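You operate a simulated robot arm through the tools that you are given. There is no shell and no other tool. Be economical: measure what you need, move in short steps, check, and stop when the job is done.

The job below is to be done with a simulated robot arm. You get a single attempt, and the scene is never put back.

JOB
Change the clogged strainer for a clean one with the same number.
Fine: shut its valve first, open it last, after latching; the old one goes in the short black tray.

Only the result counts: the job must be done as asked and must still hold three seconds after the hand-in. Knocking over, shifting, dropping, spilling or breaking anything else fails it.

ROBOT AND FRAMES
A 7-joint arm with a two-finger parallel gripper, fixed in place. Base frame: the origin is at the foot of the arm, x ahead of it, y to its left, z up. Units: mm, rad, N and s.
With the tool pointing down near the work surface it reaches from about 240 to 620 mm from the base axis. Its first joint turns from -1.152 to 1.152 rad. Payload 2.6 kg.
The TCP is the grasp point between the finger pads, 30 mm short of the fingertips. In the tool frame z runs along the fingers and y along their closing line. Largest opening 94 mm; finger width 28, thickness 10; the body of the gripper, 50 by 96 mm, starts 55 mm behind the TCP.
Orientation is told as [roll, pitch, yaw] about the base's x, y, z axes, in that order, counted from this pose: with the fingers straight down and closing along the base's y, the tool's x points along the base's -x, its y along +y and its z along -z.

CONTROLS
- The arm moves only by the tool play_rows. Its argument "series" is a list of rows, each an object of numbers (a shift or turn left out is 0, a gripper value left out holds the last): "ax", "ay", "az": the turn, a rotation vector about the tool's x, y, z in rad; "tx", "ty", "tz": the shift along the tool's x, y, z in mm; "claw": the opening in per cent of the stroke, from 0 (shut) to 100 (fully open). In form: [{"ax": .., "ay": .., "az": .., "tx": .., "ty": .., "tz": .., "claw": ..}, ...]. A call has 1 to 12 rows; each row shifts and turns the commanded pose from where the row before left it, along the tool's axes as they then stand. Each row takes 0.2 s and may step no farther than 50 mm and 0.15 rad from the row before; otherwise, or with a gripper value out of range, the whole call is refused. A pose out of reach is approached as far as the arm can. The call stops where the force on the tool passes 90 N (or 10 N more than at its start, if that is more) or the arm is blocked; 0.2 s more then pass. Each finger travels about 72 mm/s and halts on what it meets, pressing with about 40 N; the grip force reading is that of the motor and also rises with nothing between the fingers. The clock runs only during rows and for 0.2 s after the last one: add rows that do not move to give the fingers time. The reply holds the time, the measured pose of the TCP, the force on the tool along the base axes, the opening and the grip force, in the units named above and with some noise.
- Cameras (640 x 400 px; columns grow to the right, rows downward): "scene" is fixed at [21.3, 418.2, 569.2]; the picture's right is [-0.90, -0.44, 0.00], its down [-0.23, 0.47, -0.86] and it looks along [0.37, -0.77, -0.52] (base axes); focal length 312 px, centre (320, 200). "wrist" rides on the gripper at [76, 14, -103] in the tool frame; the picture's right is [-0.18, 0.98, 0.00], its down [-0.75, -0.14, -0.64] and it looks along [-0.63, -0.12, 0.77] (tool axes); focal length 243 px, centre (320, 200). There is no depth. A picture from a camera that has moved, and an enlarged one, comes with that camera's place and axes in the base frame and with its lens.
- get_image(camera): a new picture of that camera. No time passes.
- enlarge(camera, box): a new picture of the part [left, top, right, bottom] of that camera's present view, enlarged. No time passes.
- finish_job(): hands the job in; it is judged then, once.

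Go step by step. Nothing tells you positions but the pictures and the camera data: compare them with the known pose of the tool, close in by small moves and look again before you grip or let go. The budget is 120 turns and 64 pictures, counting those below and the enlarged ones. Unless the task says otherwise, let go and move clear before handing in, and close with one line.

The tools are called after "Call:" as name(argument=value, ...) on one line, values as JSON. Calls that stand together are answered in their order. play_rows: Moves the arm, as the interface text tells. Its arguments: {"type":"object","properties":{"series":{"type":"array"}},"required":["series"]} The other tools are called the same way: get_image (camera) takes a picture; enlarge (camera, box) takes an enlarged picture of a part of a camera's view; finish_job () hands the job in.

At the start:

```text
time_s: 0.0
tool_pos: [341.6, 22.2, 382.8]
tcp_rot: [0.0, 0.001, -0.001]
ft_force: [0.2, 0.0, 0.2]
gripper_width: 93.9
grip_force: 0.2
```

scene: 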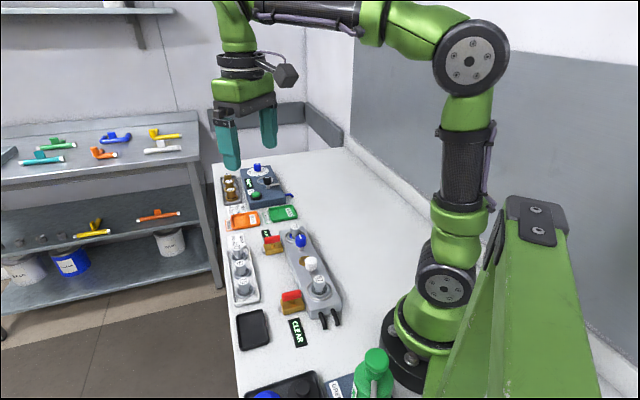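
wrist: 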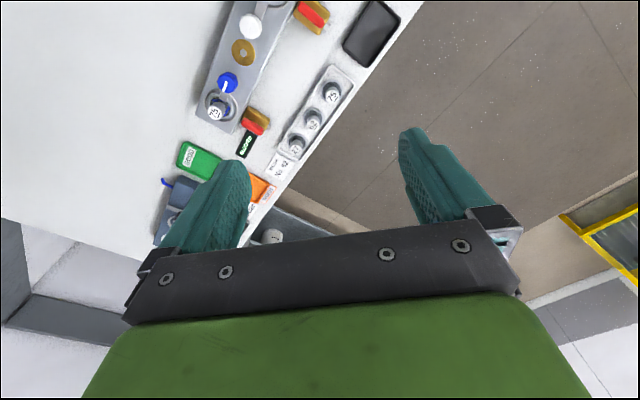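

I see a manifold with two strainer stations and valves, a rack with clean strainers, trays and labels. I'll enlarge the main zones to read the details.

Call:
enlarge(camera="scene", box=[210, 210, 370, 310])

Call:
enlarge(camera="scene", box=[210, 300, 370, 400])

Call:
enlarge(camera="wrist", box=[150, 0, 410, 162])

Call:
enlarge(camera="scene", box=[210, 150, 322, 220])

```text
4.00 times, centred on (290, 260) of scene
camera zoom: at [21.3, 418.2, 569.2], right [-0.9, -0.44, 0.0], down [-0.23, 0.47, -0.86], along [0.37, -0.77, -0.52], focal length 1249 px, centre (440, -40)
```

zoom: 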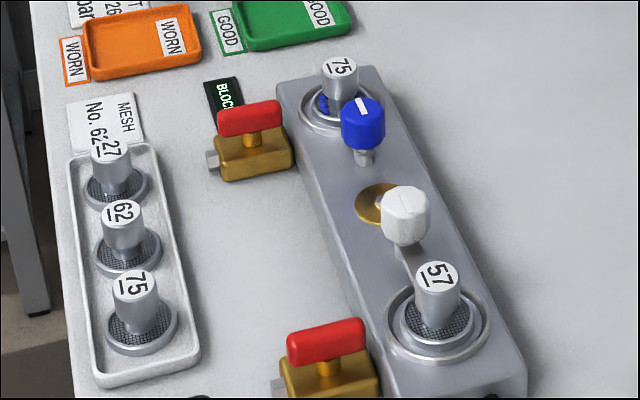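

```text
4.00 times, centred on (290, 350) of scene
camera zoom: at [21.3, 418.2, 569.2], right [-0.9, -0.44, 0.0], down [-0.23, 0.47, -0.86], along [0.37, -0.77, -0.52], focal length 1249 px, centre (440, -400)
```

zoom: 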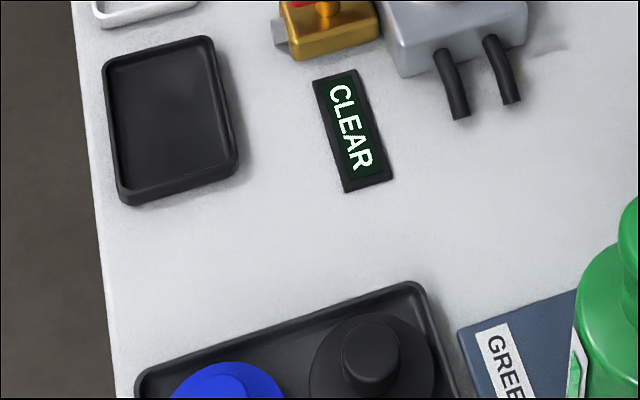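

```text
2.46 times, centred on (280, 81) of wrist
camera zoom: at [265.6, 36.2, 484.6], right [0.18, 0.98, 0.0], down [0.75, -0.14, 0.64], along [0.63, -0.12, -0.77], focal length 597 px, centre (418, 493)
```

zoom: 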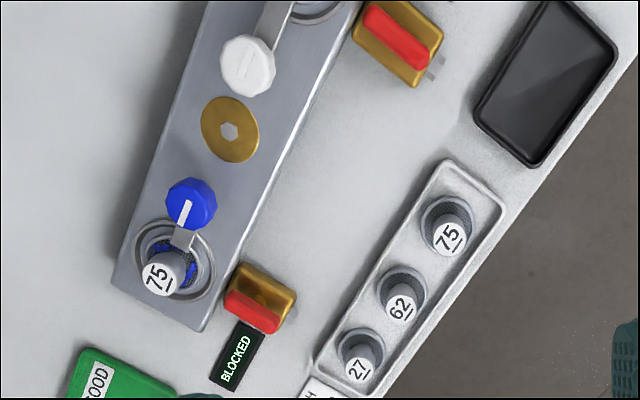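

```text
5.71 times, centred on (266, 185) of scene
camera zoom: at [21.3, 418.2, 569.2], right [-0.9, -0.44, 0.0], down [-0.23, 0.47, -0.86], along [0.37, -0.77, -0.52], focal length 1784 px, centre (629, 286)
```

zoom: 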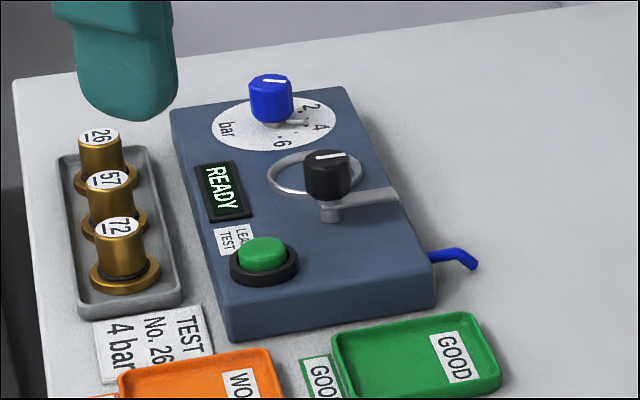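

The far station (75) shows BLOCKED, and the near station (57) shows CLEAR. The clean 75 is in the white rack at about (400, 32), and the short black tray is at about (325, 112). I'll move closer over the blocked station for a better look.

Call:
play_rows(series=[{"tx": -5, "ty": -31, "tz": 30}, {"tx": -5, "ty": -31, "tz": 30}, {"tx": -5, "ty": -31, "tz": 30}, {"tx": -5, "ty": -31, "tz": 30}, {"tx": -5, "ty": -31, "tz": 30}, {}])

Call:
get_image(camera="wrist")

```text
time_s: 1.4
tool_pos: [366.2, -135.6, 232.7]
tcp_rot: [0.0, 0.002, 0.001]
ft_force: [-0.1, -0.4, -0.6]
gripper_width: 93.8
grip_force: 0.1
```

```text
57 pictures are left
camera wrist: at [290.2, -120.4, 335.3], right [0.18, 0.98, 0.0], down [0.75, -0.14, 0.64], along [0.63, -0.12, -0.77], focal length 243 px, centre (320, 200)
```

wrist: 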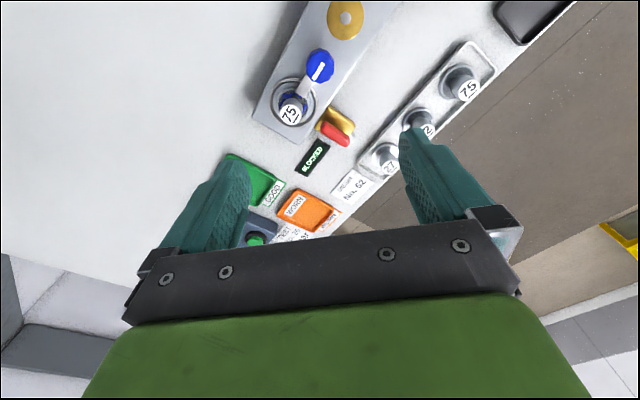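

The station sits in the upper part of the wrist view; I'll enlarge it.

Call:
enlarge(camera="wrist", box=[230, 0, 390, 180])

```text
2.22 times, centred on (310, 90) of wrist
camera zoom: at [290.2, -120.4, 335.3], right [0.18, 0.98, 0.0], down [0.75, -0.14, 0.64], along [0.63, -0.12, -0.77], focal length 539 px, centre (342, 444)
```

zoom: 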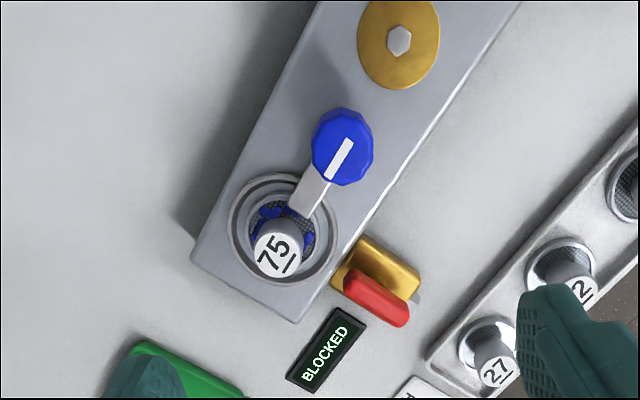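

The clogged strainer with blue debris is at about (383, -171, top z 69), its latch knob at (338, -129, top z 80), and its valve handle at (424, -124, z 47). The handle lies along the pipe, so the valve is open. I'll turn the gripper 45° and go above the handle.

Call:
play_rows(series=[{"az": -0.131}, {"az": -0.131}, {"az": -0.131}, {"az": -0.131}, {"az": -0.131}, {"az": -0.13}, {"tx": -16, "ty": -11, "tz": 30}, {"tx": -16, "ty": -11, "tz": 30}, {"tx": -17, "ty": -10, "tz": 30}, {"tz": 10, "claw": 45}, {}])

Call:
get_image(camera="wrist")

Call:
enlarge(camera="scene", box=[210, 180, 370, 280])

```text
time_s: 3.8
tool_pos: [425.5, -121.5, 131.8]
tcp_rot: [0.001, -0.002, 0.787]
ft_force: [1.1, 0.4, -0.1]
gripper_width: 42.3
grip_force: 0.1
```

```text
55 pictures are left
camera wrist: at [360.8, -164.6, 234.3], right [-0.56, 0.83, 0.0], down [0.63, 0.43, 0.64], along [0.53, 0.36, -0.77], focal length 243 px, centre (320, 200)
```

wrist: 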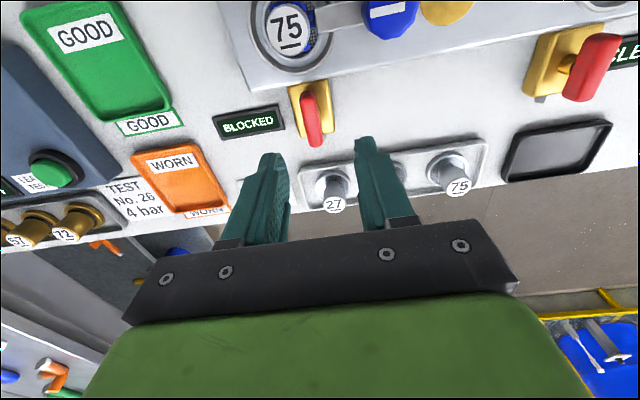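

```text
4.00 times, centred on (290, 230) of scene
camera zoom: at [21.3, 418.2, 569.2], right [-0.9, -0.44, 0.0], down [-0.23, 0.47, -0.86], along [0.37, -0.77, -0.52], focal length 1249 px, centre (440, 80)
```

zoom: 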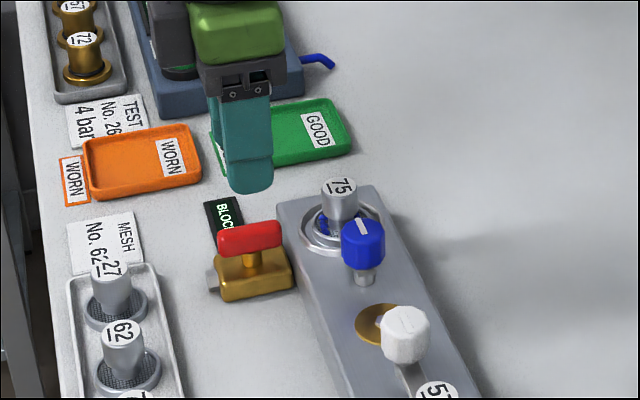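

The gripper is roughly aligned with the handle. I'll nudge it sideways, lower it partway and look again.

Call:
play_rows(series=[{"tx": 3, "ty": -2.5, "tz": 17}, {"tz": 17, "claw": 35}, {}])

Call:
enlarge(camera="wrist", box=[220, 40, 420, 240])

Call:
enlarge(camera="scene", box=[242, 200, 306, 260])

```text
time_s: 4.6
tool_pos: [423.7, -125.8, 97.6]
tcp_rot: [0.001, 0.002, 0.787]
ft_force: [-0.5, 0.4, 0.9]
gripper_width: 33.4
grip_force: 0.0
```

```text
2.00 times, centred on (320, 140) of wrist
camera zoom: at [360.7, -169.1, 200.4], right [-0.56, 0.83, 0.0], down [0.63, 0.43, 0.64], along [0.53, 0.36, -0.77], focal length 485 px, centre (320, 320)
```

zoom: 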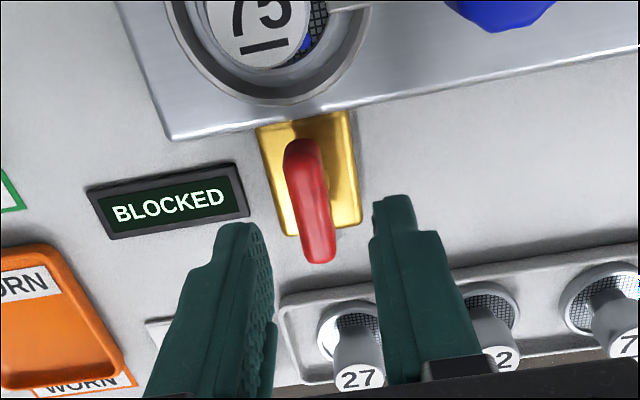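

```text
6.67 times, centred on (274, 230) of scene
camera zoom: at [21.3, 418.2, 569.2], right [-0.9, -0.44, 0.0], down [-0.23, 0.47, -0.86], along [0.37, -0.77, -0.52], focal length 2081 px, centre (627, 0)
```

zoom: 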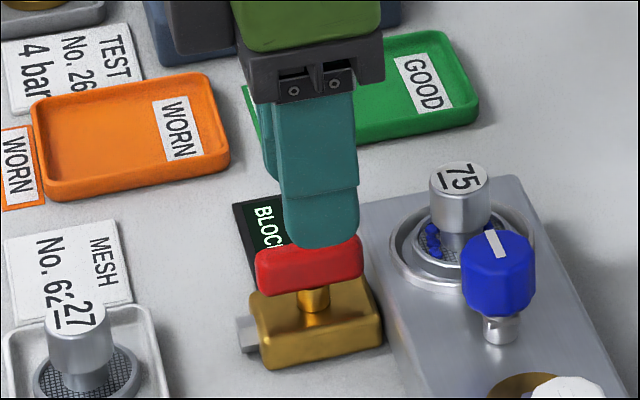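

The handle is between the fingers. I'll nudge a little more, lower so the tips straddle the handle, and close.

Call:
play_rows(series=[{"tx": 3, "ty": -2, "tz": 8}, {"tz": 9}, {"tz": 9}, {}])

Call:
enlarge(camera="scene", box=[242, 200, 306, 260])

Call:
enlarge(camera="wrist", box=[220, 40, 420, 240])

```text
time_s: 5.6
tool_pos: [424.5, -128.5, 71.9]
tcp_rot: [0.0, 0.001, 0.787]
ft_force: [-0.6, 0.0, 0.4]
gripper_width: 32.8
grip_force: 0.0
```

```text
6.67 times, centred on (274, 230) of scene
camera zoom: at [21.3, 418.2, 569.2], right [-0.9, -0.44, 0.0], down [-0.23, 0.47, -0.86], along [0.37, -0.77, -0.52], focal length 2081 px, centre (627, 0)
```

zoom: 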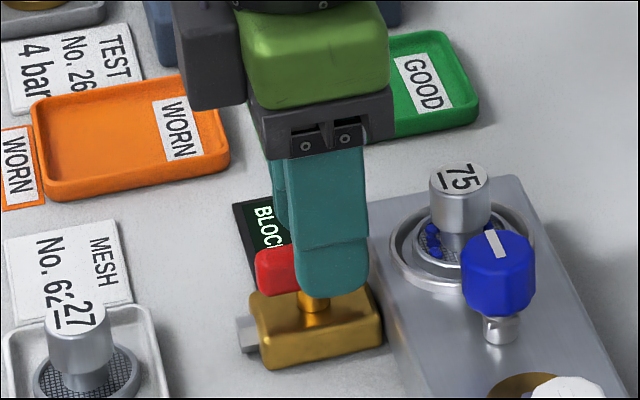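

```text
2.00 times, centred on (320, 140) of wrist
camera zoom: at [359.8, -171.5, 174.4], right [-0.56, 0.83, 0.0], down [0.63, 0.43, 0.64], along [0.53, 0.36, -0.77], focal length 485 px, centre (320, 320)
```

zoom: 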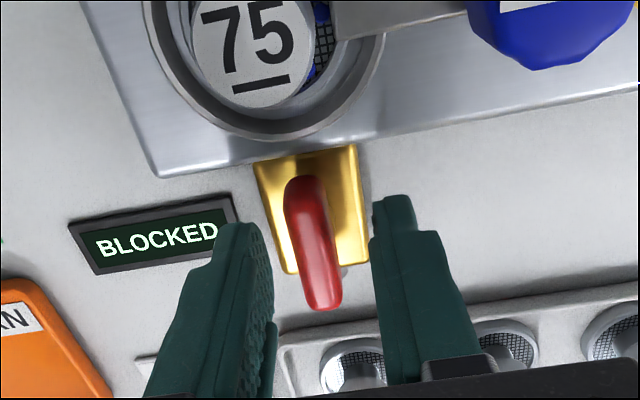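

The fingers straddle the handle. I'll close on it.

Call:
play_rows(series=[{"claw": 20}, {"claw": 0}, {}, {}])

Call:
enlarge(camera="wrist", box=[220, 40, 420, 240])

```text
time_s: 6.6
tool_pos: [425.4, -130.1, 72.4]
tcp_rot: [-0.006, -0.001, 0.787]
ft_force: [20.9, -15.1, -7.6]
gripper_width: 12.8
grip_force: 45.1
```

```text
2.00 times, centred on (320, 140) of wrist
camera zoom: at [360.7, -173.1, 175.0], right [-0.57, 0.82, -0.01], down [0.63, 0.44, 0.64], along [0.53, 0.36, -0.77], focal length 485 px, centre (320, 320)
```

zoom: 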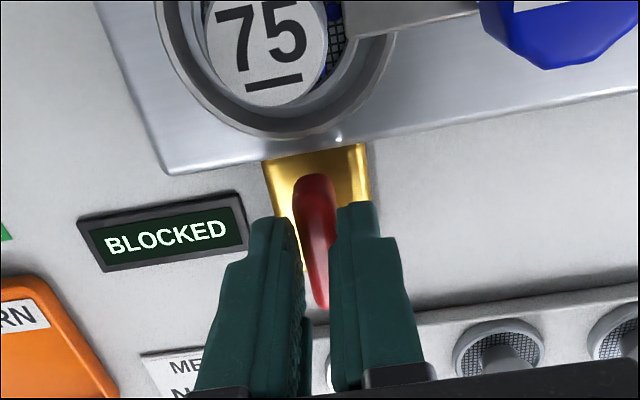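

It's gripped, with slight side load. I'll relieve that and begin turning clockwise gently.

Call:
play_rows(series=[{"ty": -2}, {"az": 0.08}, {"az": 0.08}, {}])

```text
time_s: 7.6
tool_pos: [424.5, -130.3, 72.8]
tcp_rot: [0.0, -0.001, 0.625]
ft_force: [2.1, -3.6, 13.5]
gripper_width: 12.8
grip_force: 44.8
```

It turns freely. I'll continue toward a quarter turn.

Call:
play_rows(series=[{"az": 0.13}, {"az": 0.13}, {"az": 0.13}, {"az": 0.13}, {}])

Call:
enlarge(camera="scene", box=[242, 200, 306, 260])

```text
time_s: 8.8
tool_pos: [424.3, -126.3, 72.7]
tcp_rot: [0.008, 0.005, 0.102]
ft_force: [-17.2, 23.3, 30.6]
gripper_width: 13.0
grip_force: 44.9
```

```text
6.67 times, centred on (274, 230) of scene
camera zoom: at [21.1, 418.2, 569.1], right [-0.9, -0.44, 0.0], down [-0.23, 0.47, -0.86], along [0.38, -0.77, -0.52], focal length 2081 px, centre (627, 0)
```

zoom: 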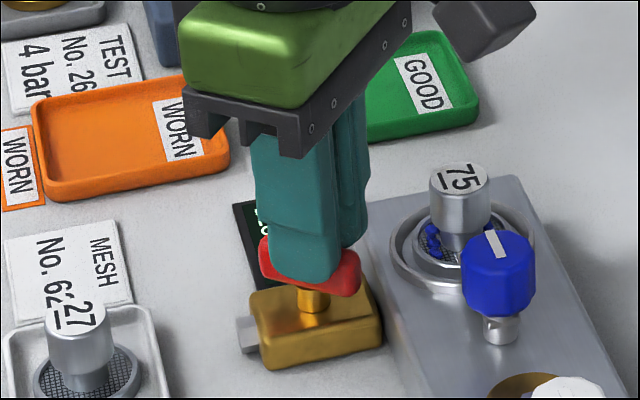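

Some side load has built up because I'm slightly off the pivot. I'll ease toward it and continue.

Call:
play_rows(series=[{"tx": 1.7, "ty": 3.2, "tz": -1}, {}, {"az": 0.12}, {"az": 0.12}, {"az": 0.12}, {}])

```text
time_s: 10.2
tool_pos: [423.0, -125.6, 71.3]
tcp_rot: [0.004, -0.003, -0.253]
ft_force: [26.7, 12.6, -21.0]
gripper_width: 13.0
grip_force: 45.1
```

Call:
play_rows(series=[{"tx": -1.7, "ty": 1.7, "tz": 1}, {}, {"az": 0.12}, {"az": 0.12}, {"az": 0.12}, {}])

```text
time_s: 11.6
tool_pos: [424.2, -123.1, 72.1]
tcp_rot: [0.003, 0.007, -0.617]
ft_force: [-9.5, 24.9, 29.0]
gripper_width: 12.9
grip_force: 44.8
```

Call:
play_rows(series=[{"tx": 1.7, "ty": 1.2, "tz": -1}, {}, {"az": 0.09}, {"az": 0.08}, {}])

Call:
enlarge(camera="scene", box=[242, 200, 306, 260])

Call:
get_image(camera="wrist")

```text
time_s: 12.8
tool_pos: [424.7, -122.5, 73.1]
tcp_rot: [0.003, -0.002, -0.783]
ft_force: [29.9, 8.9, -22.3]
gripper_width: 12.7
grip_force: 45.8
```

```text
6.67 times, centred on (274, 230) of scene
camera zoom: at [21.4, 418.1, 569.2], right [-0.9, -0.44, 0.0], down [-0.23, 0.47, -0.86], along [0.37, -0.77, -0.52], focal length 2081 px, centre (627, 0)
```

zoom: 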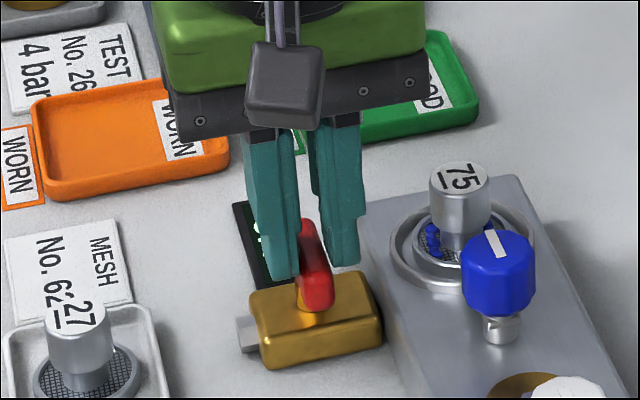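

```text
46 pictures are left
camera wrist: at [380.8, -58.2, 174.9], right [0.82, 0.57, 0.0], down [0.43, -0.63, 0.64], along [0.37, -0.53, -0.77], focal length 243 px, centre (320, 200)
```

wrist: 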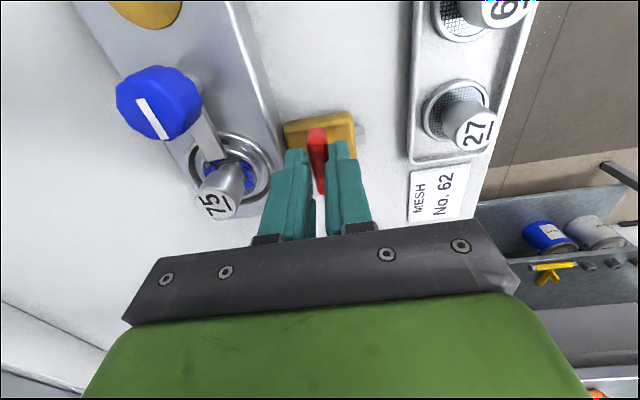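

The handle is now a quarter turn across the pipe, so the valve is closed. I'll press slightly to the stop, release and rise.

Call:
play_rows(series=[{"az": 0.05}, {}, {"az": -0.05}, {"claw": 22}, {}, {"tz": -30}, {"tz": -40}, {"tz": -40}, {}])

Call:
enlarge(camera="scene", box=[226, 210, 346, 285])

Call:
get_image(camera="wrist")

```text
time_s: 14.8
tool_pos: [425.4, -122.8, 181.7]
tcp_rot: [0.001, -0.001, -0.786]
ft_force: [0.6, 0.2, 1.0]
gripper_width: 20.7
grip_force: 0.0
```

```text
5.33 times, centred on (286, 248) of scene
camera zoom: at [21.3, 418.2, 569.2], right [-0.9, -0.44, 0.0], down [-0.23, 0.47, -0.86], along [0.37, -0.77, -0.52], focal length 1665 px, centre (501, -53)
```

zoom: 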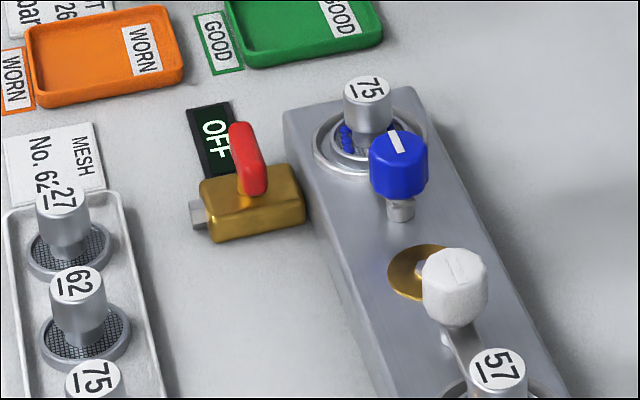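

```text
44 pictures are left
camera wrist: at [381.2, -58.8, 284.4], right [0.83, 0.56, 0.0], down [0.43, -0.63, 0.64], along [0.36, -0.53, -0.77], focal length 243 px, centre (320, 200)
```

wrist: 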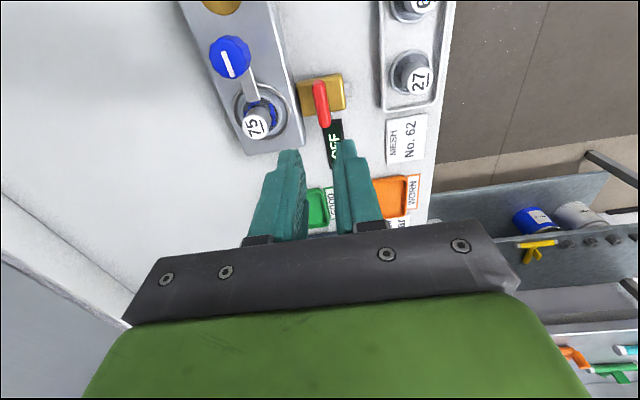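

The indicator now reads OFF, so the valve is shut. Next is the blue latch knob, so I'll move above it.

Call:
play_rows(series=[{"tx": 19, "ty": -20.6, "claw": 55}, {"tx": 19, "ty": -20.7}, {"tx": 19, "ty": -20.7}, {"tz": 30}, {}])

Call:
get_image(camera="wrist")

Call:
enlarge(camera="scene", box=[256, 200, 352, 260])

```text
time_s: 16.0
tool_pos: [340.6, -127.9, 151.9]
tcp_rot: [-0.001, 0.001, -0.786]
ft_force: [0.6, -0.5, -0.2]
gripper_width: 51.7
grip_force: 0.0
```

```text
43 pictures are left
camera wrist: at [296.6, -63.7, 254.8], right [0.82, 0.57, 0.0], down [0.43, -0.63, 0.64], along [0.36, -0.53, -0.77], focal length 243 px, centre (320, 200)
```

wrist: 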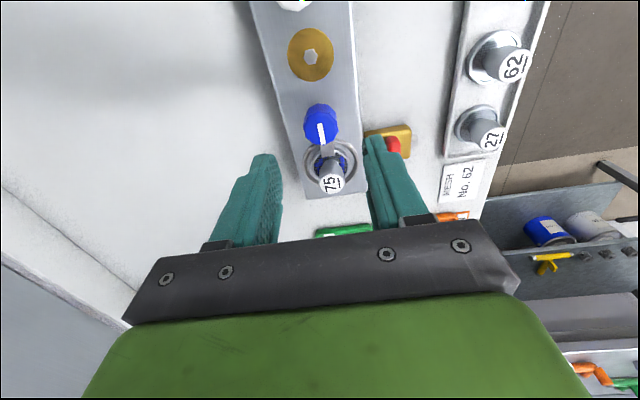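

```text
6.67 times, centred on (304, 230) of scene
camera zoom: at [21.3, 418.2, 569.2], right [-0.9, -0.44, 0.0], down [-0.23, 0.47, -0.86], along [0.37, -0.77, -0.52], focal length 2081 px, centre (427, 0)
```

zoom: 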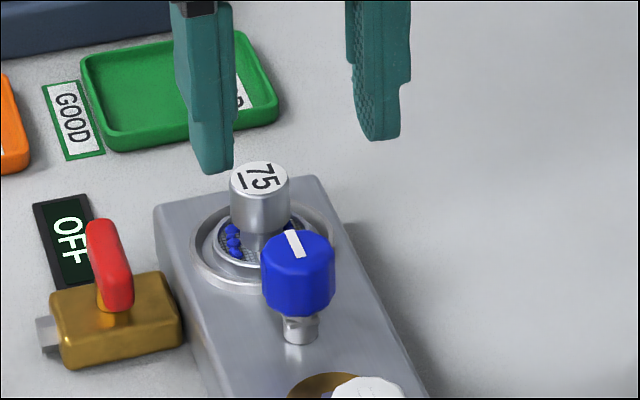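

The TCP is right over the knob at about (341, -128, top z 80). I'll descend and grip.

Call:
play_rows(series=[{"tz": 25}, {"tz": 20}, {"tz": 17}, {}])

Call:
enlarge(camera="scene", box=[256, 200, 352, 260])

Call:
enlarge(camera="wrist", box=[220, 50, 420, 250])

```text
time_s: 17.0
tool_pos: [339.4, -129.0, 91.5]
tcp_rot: [-0.001, 0.0, -0.785]
ft_force: [0.5, 0.3, -0.2]
gripper_width: 51.8
grip_force: 0.1
```

```text
6.67 times, centred on (304, 230) of scene
camera zoom: at [21.3, 418.2, 569.2], right [-0.9, -0.44, 0.0], down [-0.23, 0.47, -0.86], along [0.37, -0.77, -0.52], focal length 2081 px, centre (427, 0)
```

zoom: 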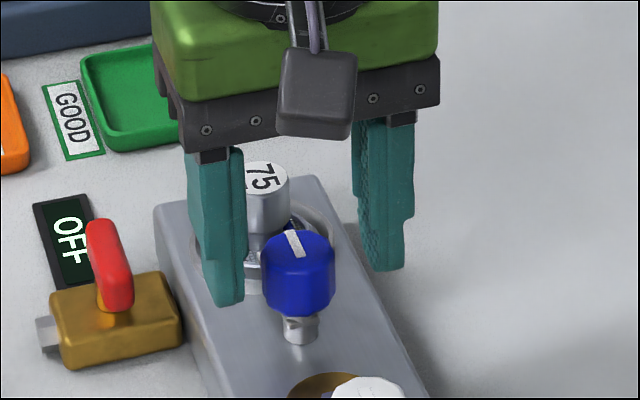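

```text
2.00 times, centred on (320, 150) of wrist
camera zoom: at [295.5, -64.0, 193.4], right [0.82, 0.57, 0.0], down [0.43, -0.63, 0.64], along [0.36, -0.53, -0.77], focal length 485 px, centre (320, 300)
```

zoom: 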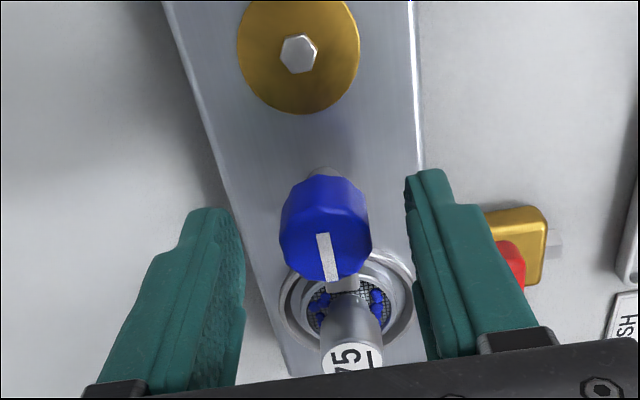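

The knob is centred between the fingers. I'll close on it.

Call:
play_rows(series=[{"ty": 2, "claw": 40}, {"claw": 0}, {}, {}])

```text
time_s: 18.0
tool_pos: [339.8, -127.5, 89.5]
tcp_rot: [-0.002, 0.001, -0.786]
ft_force: [-12.6, -8.0, 5.9]
gripper_width: 27.6
grip_force: 44.8
```

Gripped. I'll try a small counter-clockwise turn and watch the force.

Call:
play_rows(series=[{"ty": -1, "az": -0.08}, {"az": -0.08}, {}])

Call:
enlarge(camera="scene", box=[256, 200, 352, 260])

```text
time_s: 18.8
tool_pos: [338.9, -127.4, 90.2]
tcp_rot: [-0.004, 0.001, -0.624]
ft_force: [-14.2, -9.7, 0.6]
gripper_width: 27.2
grip_force: 45.0
```

```text
6.67 times, centred on (304, 230) of scene
camera zoom: at [21.3, 418.2, 569.2], right [-0.9, -0.44, 0.0], down [-0.23, 0.47, -0.86], along [0.37, -0.77, -0.52], focal length 2081 px, centre (427, 0)
```

zoom: 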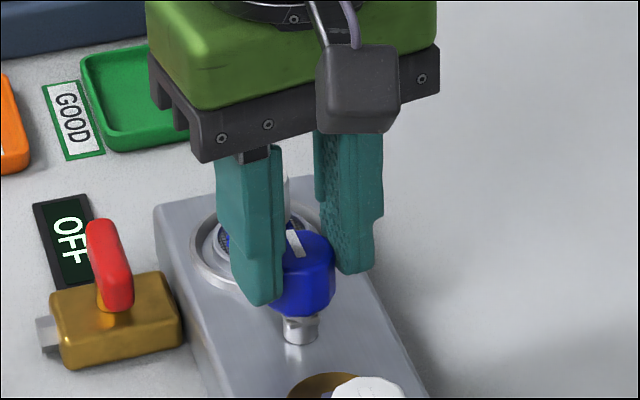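

Call:
play_rows(series=[{"az": -0.12}, {"az": -0.12}, {}])

Call:
enlarge(camera="wrist", box=[220, 50, 420, 250])

```text
time_s: 19.6
tool_pos: [338.9, -129.1, 91.6]
tcp_rot: [-0.001, 0.002, -0.387]
ft_force: [-16.3, -16.1, -6.6]
gripper_width: 27.0
grip_force: 44.5
```

```text
2.00 times, centred on (320, 150) of wrist
camera zoom: at [274.1, -86.4, 193.2], right [0.54, 0.84, 0.0], down [0.65, -0.41, 0.64], along [0.54, -0.35, -0.77], focal length 485 px, centre (320, 300)
```

zoom: 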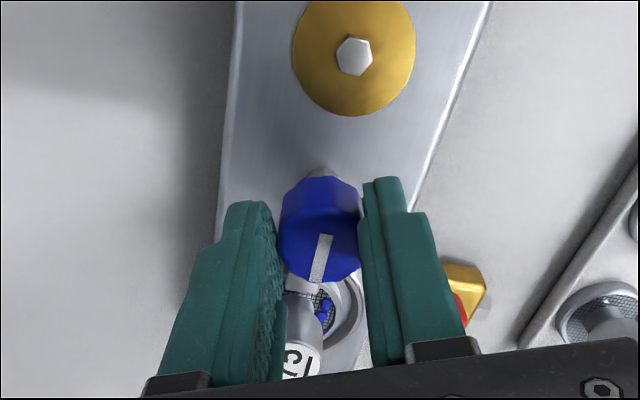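

The knob slipped, so it doesn't turn counter-clockwise. I'll try clockwise.

Call:
play_rows(series=[{"az": 0.12}, {"az": 0.12}, {"az": 0.12}, {}])

Call:
enlarge(camera="wrist", box=[220, 50, 420, 250])

```text
time_s: 20.6
tool_pos: [339.3, -127.6, 91.6]
tcp_rot: [-0.003, 0.001, -0.746]
ft_force: [-10.5, -18.0, -15.5]
gripper_width: 27.3
grip_force: 45.1
```

```text
2.00 times, centred on (320, 150) of wrist
camera zoom: at [293.8, -64.8, 193.1], right [0.8, 0.6, 0.0], down [0.46, -0.61, 0.64], along [0.38, -0.52, -0.77], focal length 485 px, centre (320, 300)
```

zoom: 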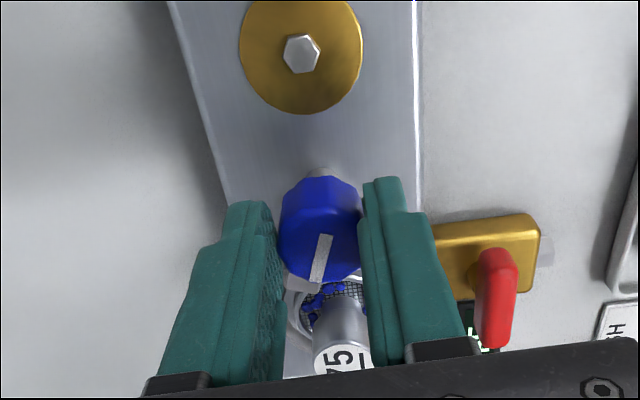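

Clockwise works: the knob moved with the gripper. I'll continue.

Call:
play_rows(series=[{"az": 0.13}, {"az": 0.13}, {"az": 0.13}, {"az": 0.13}, {"az": 0.13}, {"az": 0.13}, {}])

Call:
enlarge(camera="wrist", box=[220, 50, 420, 250])

```text
time_s: 22.2
tool_pos: [343.0, -125.4, 92.4]
tcp_rot: [0.007, 0.002, -1.524]
ft_force: [22.2, 3.9, -19.0]
gripper_width: 27.2
grip_force: 45.5
```

```text
2.00 times, centred on (320, 150) of wrist
camera zoom: at [352.9, -48.6, 194.6], right [0.99, -0.14, 0.0], down [-0.11, -0.76, 0.64], along [-0.09, -0.63, -0.77], focal length 485 px, centre (320, 300)
```

zoom: 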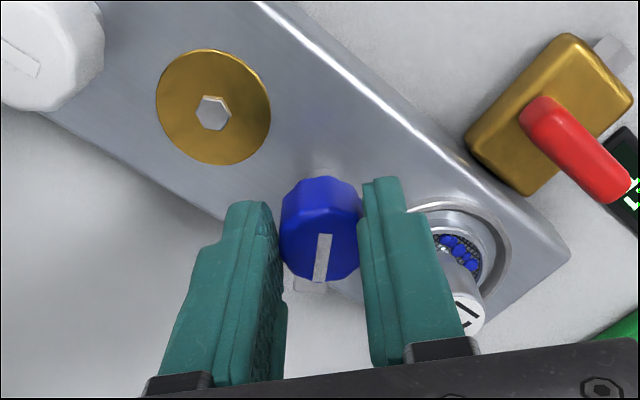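

The latch arm has swung about 65°. I'll continue to about 90°.

Call:
play_rows(series=[{"ty": 1.5}, {"az": 0.12}, {"az": 0.12}, {"az": 0.12}, {"az": 0.08}, {}])

Call:
enlarge(camera="wrist", box=[220, 50, 420, 250])

```text
time_s: 23.6
tool_pos: [345.3, -126.0, 92.2]
tcp_rot: [0.004, 0.002, -1.962]
ft_force: [33.5, 11.3, -10.2]
gripper_width: 26.9
grip_force: 44.7
```

```text
2.00 times, centred on (320, 150) of wrist
camera zoom: at [386.4, -60.7, 194.8], right [0.84, -0.55, 0.01], down [-0.42, -0.64, 0.64], along [-0.35, -0.54, -0.77], focal length 485 px, centre (320, 300)
```

zoom: 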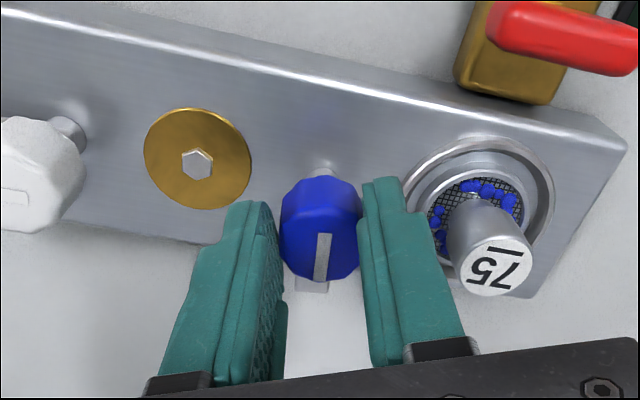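

The latch is now off the flange at 90°. I'll release, rise and turn back.

Call:
play_rows(series=[{"ty": 1}, {"claw": 50}, {}, {"tz": -30}, {"tz": -30}, {"az": -0.147}, {"az": -0.147}, {"az": -0.147}, {"az": -0.147}, {"az": -0.147}, {"az": -0.147}, {"az": -0.147}])

Call:
play_rows(series=[{"az": -0.147}, {}])

Call:
get_image(camera="wrist")

Call:
enlarge(camera="scene", box=[256, 200, 352, 260])

```text
time_s: 26.2
tool_pos: [343.7, -126.8, 151.1]
tcp_rot: [0.0, 0.0, -0.934]
ft_force: [0.0, -0.2, -0.4]
gripper_width: 46.9
grip_force: 0.1
```

```text
time_s: 26.8
tool_pos: [342.2, -127.7, 151.6]
tcp_rot: [0.0, -0.001, -0.786]
ft_force: [0.3, 1.0, 0.1]
gripper_width: 47.0
grip_force: 0.1
```

```text
34 pictures are left
camera wrist: at [299.1, -62.9, 253.5], right [0.83, 0.56, 0.0], down [0.43, -0.63, 0.64], along [0.36, -0.53, -0.77], focal length 243 px, centre (320, 200)
```

wrist: 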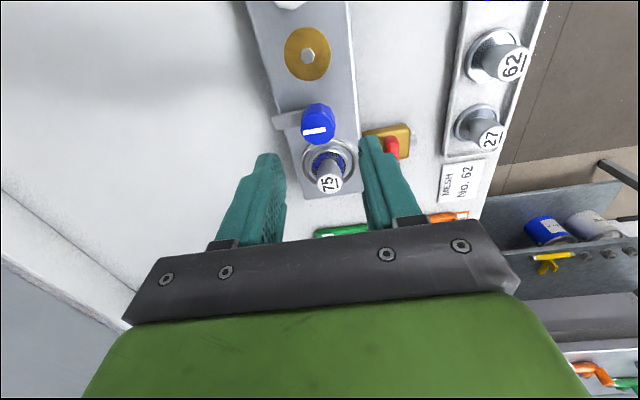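

```text
6.67 times, centred on (304, 230) of scene
camera zoom: at [21.3, 418.2, 569.2], right [-0.9, -0.44, 0.0], down [-0.23, 0.47, -0.86], along [0.37, -0.77, -0.52], focal length 2081 px, centre (427, 0)
```

zoom: 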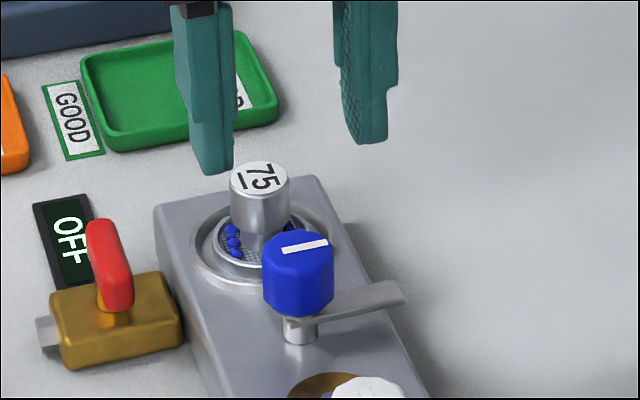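

The latch arm points away from the strainer. I'll move over the strainer at about (383, -170).

Call:
play_rows(series=[{"tx": -20, "claw": 45}, {"tx": -20, "ty": -0.5}, {"tx": -19, "ty": -0.5}, {"tz": 20}, {"tz": 18}, {}])

Call:
enlarge(camera="wrist", box=[220, 50, 420, 250])

Call:
enlarge(camera="scene", box=[256, 190, 352, 250])

```text
time_s: 28.2
tool_pos: [383.2, -170.1, 114.4]
tcp_rot: [0.002, 0.001, -0.79]
ft_force: [0.8, 0.2, 0.6]
gripper_width: 42.2
grip_force: 0.0
```

```text
2.00 times, centred on (320, 150) of wrist
camera zoom: at [340.7, -105.0, 215.3], right [0.83, 0.56, 0.0], down [0.43, -0.63, 0.64], along [0.36, -0.53, -0.77], focal length 485 px, centre (320, 300)
```

zoom: 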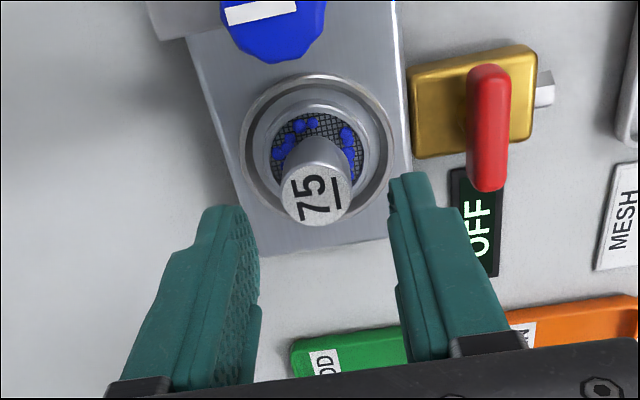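

```text
6.67 times, centred on (304, 220) of scene
camera zoom: at [21.3, 418.2, 569.2], right [-0.9, -0.44, 0.0], down [-0.23, 0.47, -0.86], along [0.37, -0.77, -0.52], focal length 2081 px, centre (427, 67)
```

zoom: 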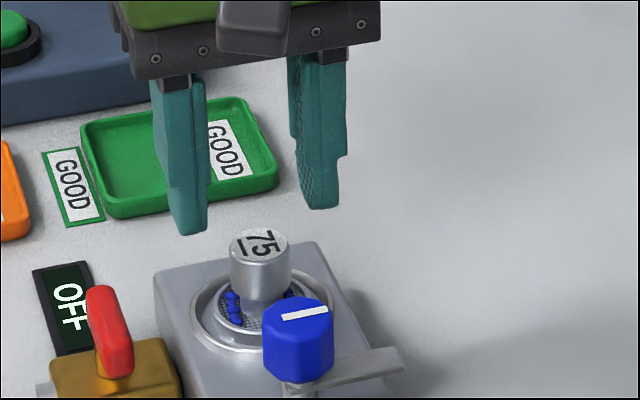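

It's aligned over the strainer. I'll lower to grip its stem.

Call:
play_rows(series=[{"tz": 12}, {"tz": 12}, {"tz": 9}, {}])

Call:
enlarge(camera="scene", box=[256, 190, 352, 250])

```text
time_s: 29.2
tool_pos: [383.9, -170.1, 80.6]
tcp_rot: [0.001, 0.0, -0.79]
ft_force: [-0.3, 0.3, -1.2]
gripper_width: 42.3
grip_force: 0.0
```

```text
6.67 times, centred on (304, 220) of scene
camera zoom: at [21.3, 418.2, 569.2], right [-0.9, -0.44, 0.0], down [-0.23, 0.47, -0.86], along [0.37, -0.77, -0.52], focal length 2081 px, centre (427, 67)
```

zoom: 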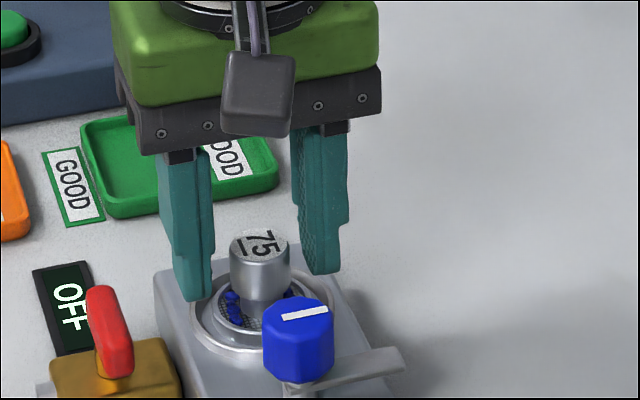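

Call:
play_rows(series=[{"tz": 3, "claw": 35}, {"claw": 0}, {}, {}])

Call:
enlarge(camera="scene", box=[256, 190, 352, 250])

```text
time_s: 30.2
tool_pos: [383.9, -169.7, 77.0]
tcp_rot: [-0.001, 0.001, -0.791]
ft_force: [-0.1, 0.2, 1.5]
gripper_width: 23.4
grip_force: 40.2
```

```text
6.67 times, centred on (304, 220) of scene
camera zoom: at [21.3, 418.2, 569.2], right [-0.9, -0.44, 0.0], down [-0.23, 0.47, -0.86], along [0.37, -0.77, -0.52], focal length 2081 px, centre (427, 67)
```

zoom: 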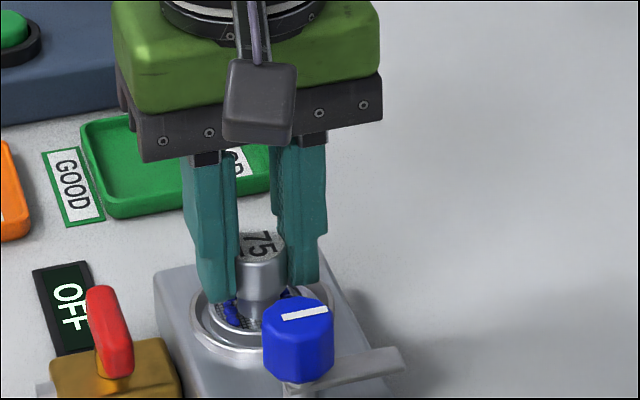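

The grip is clean with no side force, so the seat centre is (383.9, -169.7) with TCP z at 77. I'll lift straight up.

Call:
play_rows(series=[{"tz": -10}, {"tz": -15}, {"tz": -25}, {"tz": -40}, {"tz": -40}, {}])

Call:
get_image(camera="scene")

Call:
enlarge(camera="scene", box=[246, 140, 342, 260])

```text
time_s: 31.6
tool_pos: [384.1, -169.5, 209.1]
tcp_rot: [-0.001, 0.0, -0.791]
ft_force: [0.4, -0.2, 0.3]
gripper_width: 0.2
grip_force: 33.0
```

```text
28 pictures are left
```

scene: 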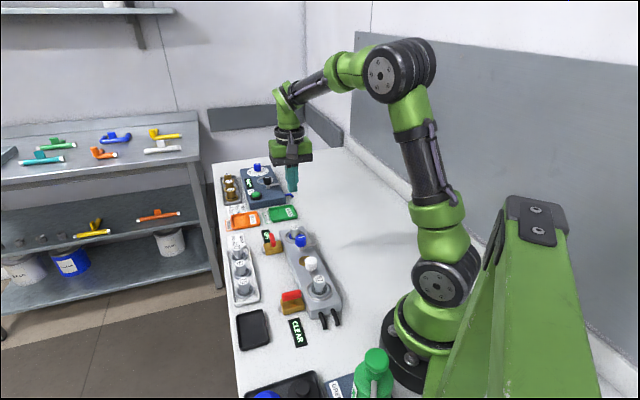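

```text
3.33 times, centred on (294, 200) of scene
camera zoom: at [21.3, 418.2, 569.2], right [-0.9, -0.44, 0.0], down [-0.23, 0.47, -0.86], along [0.37, -0.77, -0.52], focal length 1041 px, centre (407, 200)
```

zoom: 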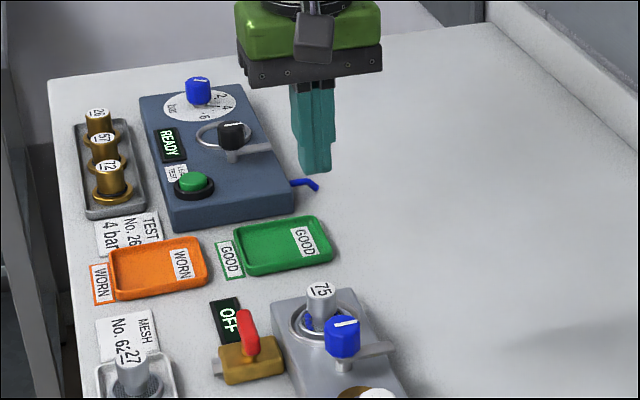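

The fingers slipped off and the strainer is still in its seat. I'll look at it closely.

Call:
enlarge(camera="scene", box=[280, 215, 328, 245])

Call:
enlarge(camera="wrist", box=[250, 50, 410, 150])

```text
13.33 times, centred on (304, 230) of scene
camera zoom: at [21.3, 418.2, 569.2], right [-0.9, -0.44, 0.0], down [-0.23, 0.47, -0.86], along [0.37, -0.77, -0.52], focal length 4162 px, centre (533, -200)
```

zoom: 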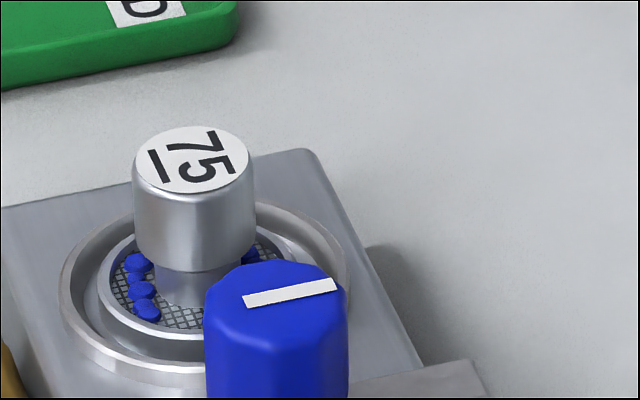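

```text
4.00 times, centred on (330, 100) of wrist
camera zoom: at [340.6, -105.2, 310.9], right [0.83, 0.56, 0.0], down [0.43, -0.63, 0.64], along [0.36, -0.53, -0.77], focal length 970 px, centre (280, 600)
```

zoom: 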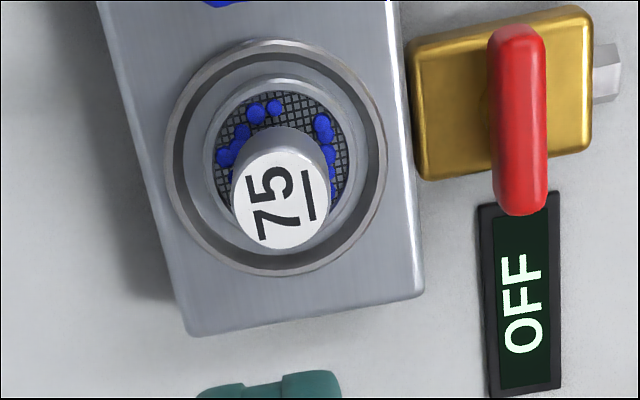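

The stem is a cap on a narrower neck, and it seems held firmly in its seat. I'll re-grip a bit deeper and pull slowly while watching the force.

Call:
play_rows(series=[{"claw": 45}, {"tz": 45}, {"tz": 40}, {"tz": 30}, {"tz": 15}, {"tz": 3}, {}])

Call:
play_rows(series=[{"tz": 2}, {"claw": 0}, {}, {}, {"tz": -1}, {"tz": -1}, {}])

```text
time_s: 33.2
tool_pos: [383.0, -171.0, 74.4]
tcp_rot: [0.001, 0.0, -0.791]
ft_force: [-0.7, 0.0, 0.0]
gripper_width: 42.3
grip_force: 0.1
```

```text
time_s: 34.8
tool_pos: [383.4, -170.4, 74.3]
tcp_rot: [0.0, 0.0, -0.792]
ft_force: [0.0, -0.4, 0.0]
gripper_width: 23.4
grip_force: 40.4
```

Call:
play_rows(series=[{"tz": -2}, {"tz": -2}, {"tz": -2}, {}])

Call:
enlarge(camera="scene", box=[280, 210, 328, 240])

```text
time_s: 35.8
tool_pos: [382.8, -169.8, 79.3]
tcp_rot: [0.0, 0.0, -0.79]
ft_force: [0.3, -0.6, -1.3]
gripper_width: 23.5
grip_force: 39.8
```

```text
13.33 times, centred on (304, 225) of scene
camera zoom: at [21.3, 418.2, 569.2], right [-0.9, -0.44, 0.0], down [-0.23, 0.47, -0.86], along [0.37, -0.77, -0.52], focal length 4162 px, centre (533, -133)
```

zoom: 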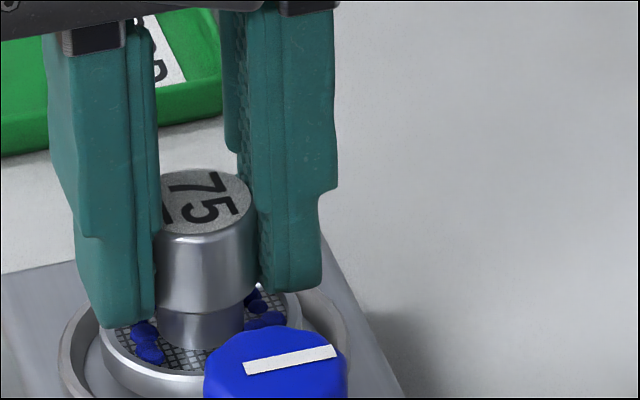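

It's coming up with the fingers now. I'll keep lifting slowly.

Call:
play_rows(series=[{"tz": -3}, {"tz": -3}, {"tz": -4}, {"tz": -5}, {"tz": -5}, {"tz": -6}, {"tz": -7}, {"tz": -7}, {}])

Call:
enlarge(camera="scene", box=[272, 190, 336, 240])

```text
time_s: 37.8
tool_pos: [384.7, -169.5, 120.2]
tcp_rot: [0.0, 0.0, -0.79]
ft_force: [0.5, 0.2, -0.8]
gripper_width: 23.6
grip_force: 40.1
```

```text
8.00 times, centred on (304, 215) of scene
camera zoom: at [21.3, 418.2, 569.2], right [-0.9, -0.44, 0.0], down [-0.23, 0.47, -0.86], along [0.37, -0.77, -0.52], focal length 2497 px, centre (448, 80)
```

zoom: 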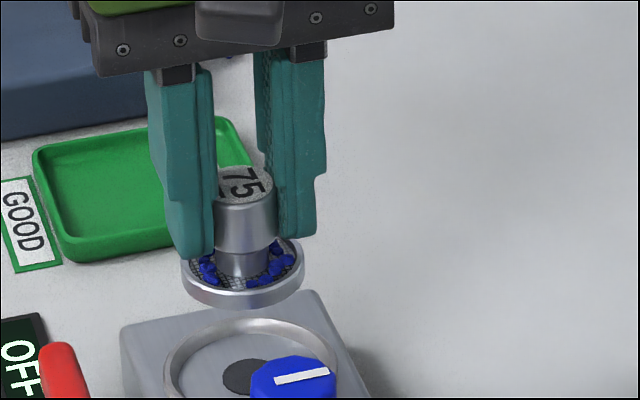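

The clogged strainer is out, a flat-flanged disc with clogged mesh. I'll carry it to the short black tray at about (327, 109).

Call:
play_rows(series=[{"tz": -20}, {"tz": -20}, {"tx": 15, "ty": 10}, {"tx": 29, "ty": 19}, {"tx": 29, "ty": 19}, {"tx": 29, "ty": 19}, {"tx": 29, "ty": 19}, {"tx": 29, "ty": 19}, {"tx": 29, "ty": 19}, {"tx": 29, "ty": 19}, {"tx": 19, "ty": 12}, {}])

Call:
enlarge(camera="scene", box=[200, 220, 360, 360])

Call:
get_image(camera="wrist")

```text
time_s: 40.4
tool_pos: [325.0, 108.3, 159.9]
tcp_rot: [0.0, 0.0, -0.792]
ft_force: [0.3, 0.6, -0.7]
gripper_width: 23.5
grip_force: 40.4
```

```text
2.86 times, centred on (280, 290) of scene
camera zoom: at [21.3, 418.2, 569.2], right [-0.9, -0.44, 0.0], down [-0.23, 0.47, -0.86], along [0.37, -0.77, -0.52], focal length 892 px, centre (434, -57)
```

zoom: 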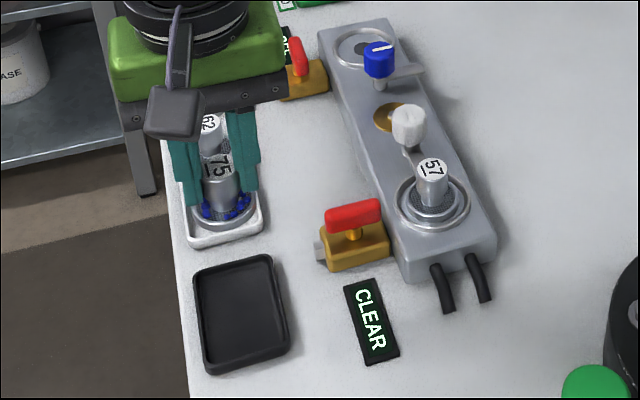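

```text
21 pictures are left
camera wrist: at [282.3, 172.0, 262.2], right [0.83, 0.56, 0.0], down [0.43, -0.63, 0.64], along [0.36, -0.53, -0.77], focal length 243 px, centre (320, 200)
```

wrist: 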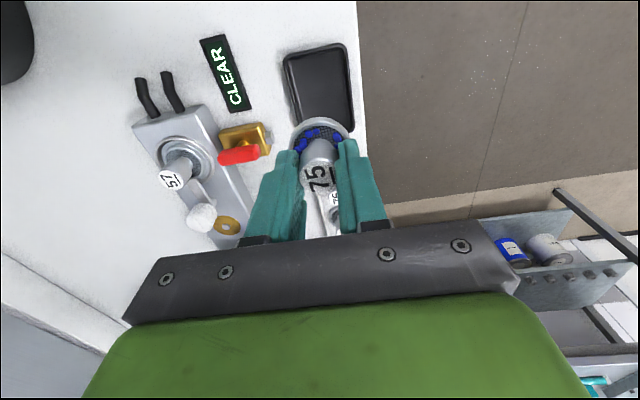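

The tray centre works out at about (324, 110). I'll nudge and lower most of the way, then check.

Call:
play_rows(series=[{"tx": 2.5, "ty": 0.5, "tz": 15}, {"tz": 20}, {"tz": 20}, {"tz": 20}, {"tz": 10}, {}])

Call:
enlarge(camera="scene", box=[210, 280, 306, 360])

Call:
enlarge(camera="wrist", box=[220, 50, 420, 250])

```text
time_s: 41.8
tool_pos: [323.6, 109.1, 75.1]
tcp_rot: [-0.001, -0.001, -0.791]
ft_force: [0.5, -0.1, -0.8]
gripper_width: 23.6
grip_force: 40.4
```

```text
5.00 times, centred on (258, 320) of scene
camera zoom: at [21.3, 418.2, 569.2], right [-0.9, -0.44, 0.0], down [-0.23, 0.47, -0.86], along [0.37, -0.77, -0.52], focal length 1561 px, centre (630, -400)
```

zoom: 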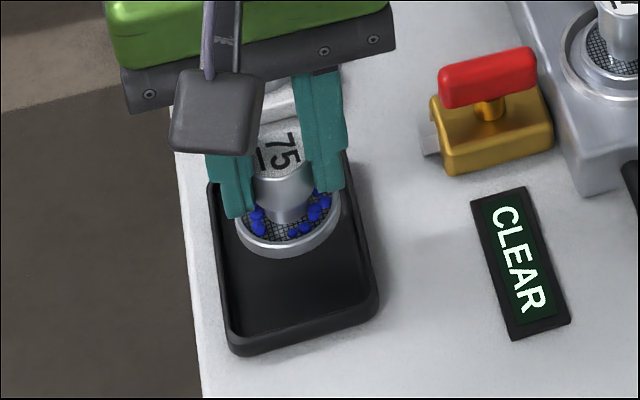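

```text
2.00 times, centred on (320, 150) of wrist
camera zoom: at [280.9, 174.0, 178.1], right [0.83, 0.56, 0.0], down [0.43, -0.63, 0.64], along [0.36, -0.53, -0.77], focal length 485 px, centre (320, 300)
```

zoom: 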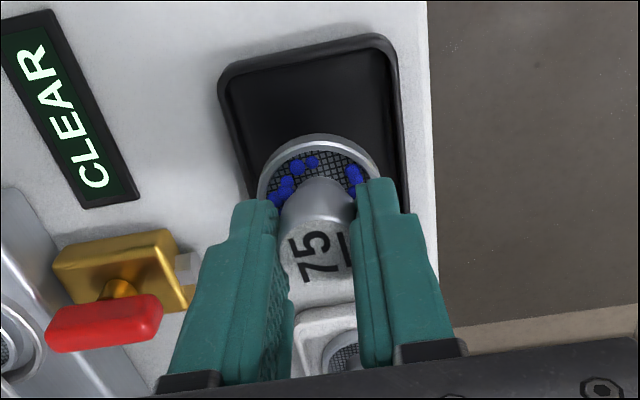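

The landing point matches the tray centre in both views. I'll lower gently to contact.

Call:
play_rows(series=[{"tz": 8}, {"tz": 6}, {"tz": 4}, {"tz": 2}, {}])

Call:
play_rows(series=[{"tz": 1}, {"tz": 1}, {}])

```text
time_s: 43.0
tool_pos: [324.9, 110.0, 55.6]
tcp_rot: [-0.001, -0.001, -0.791]
ft_force: [0.0, 0.1, -0.9]
gripper_width: 23.2
grip_force: 39.9
```

```text
time_s: 43.8
tool_pos: [324.7, 109.9, 53.3]
tcp_rot: [0.001, 0.001, -0.79]
ft_force: [-1.7, 0.2, -0.5]
gripper_width: 23.1
grip_force: 40.0
```

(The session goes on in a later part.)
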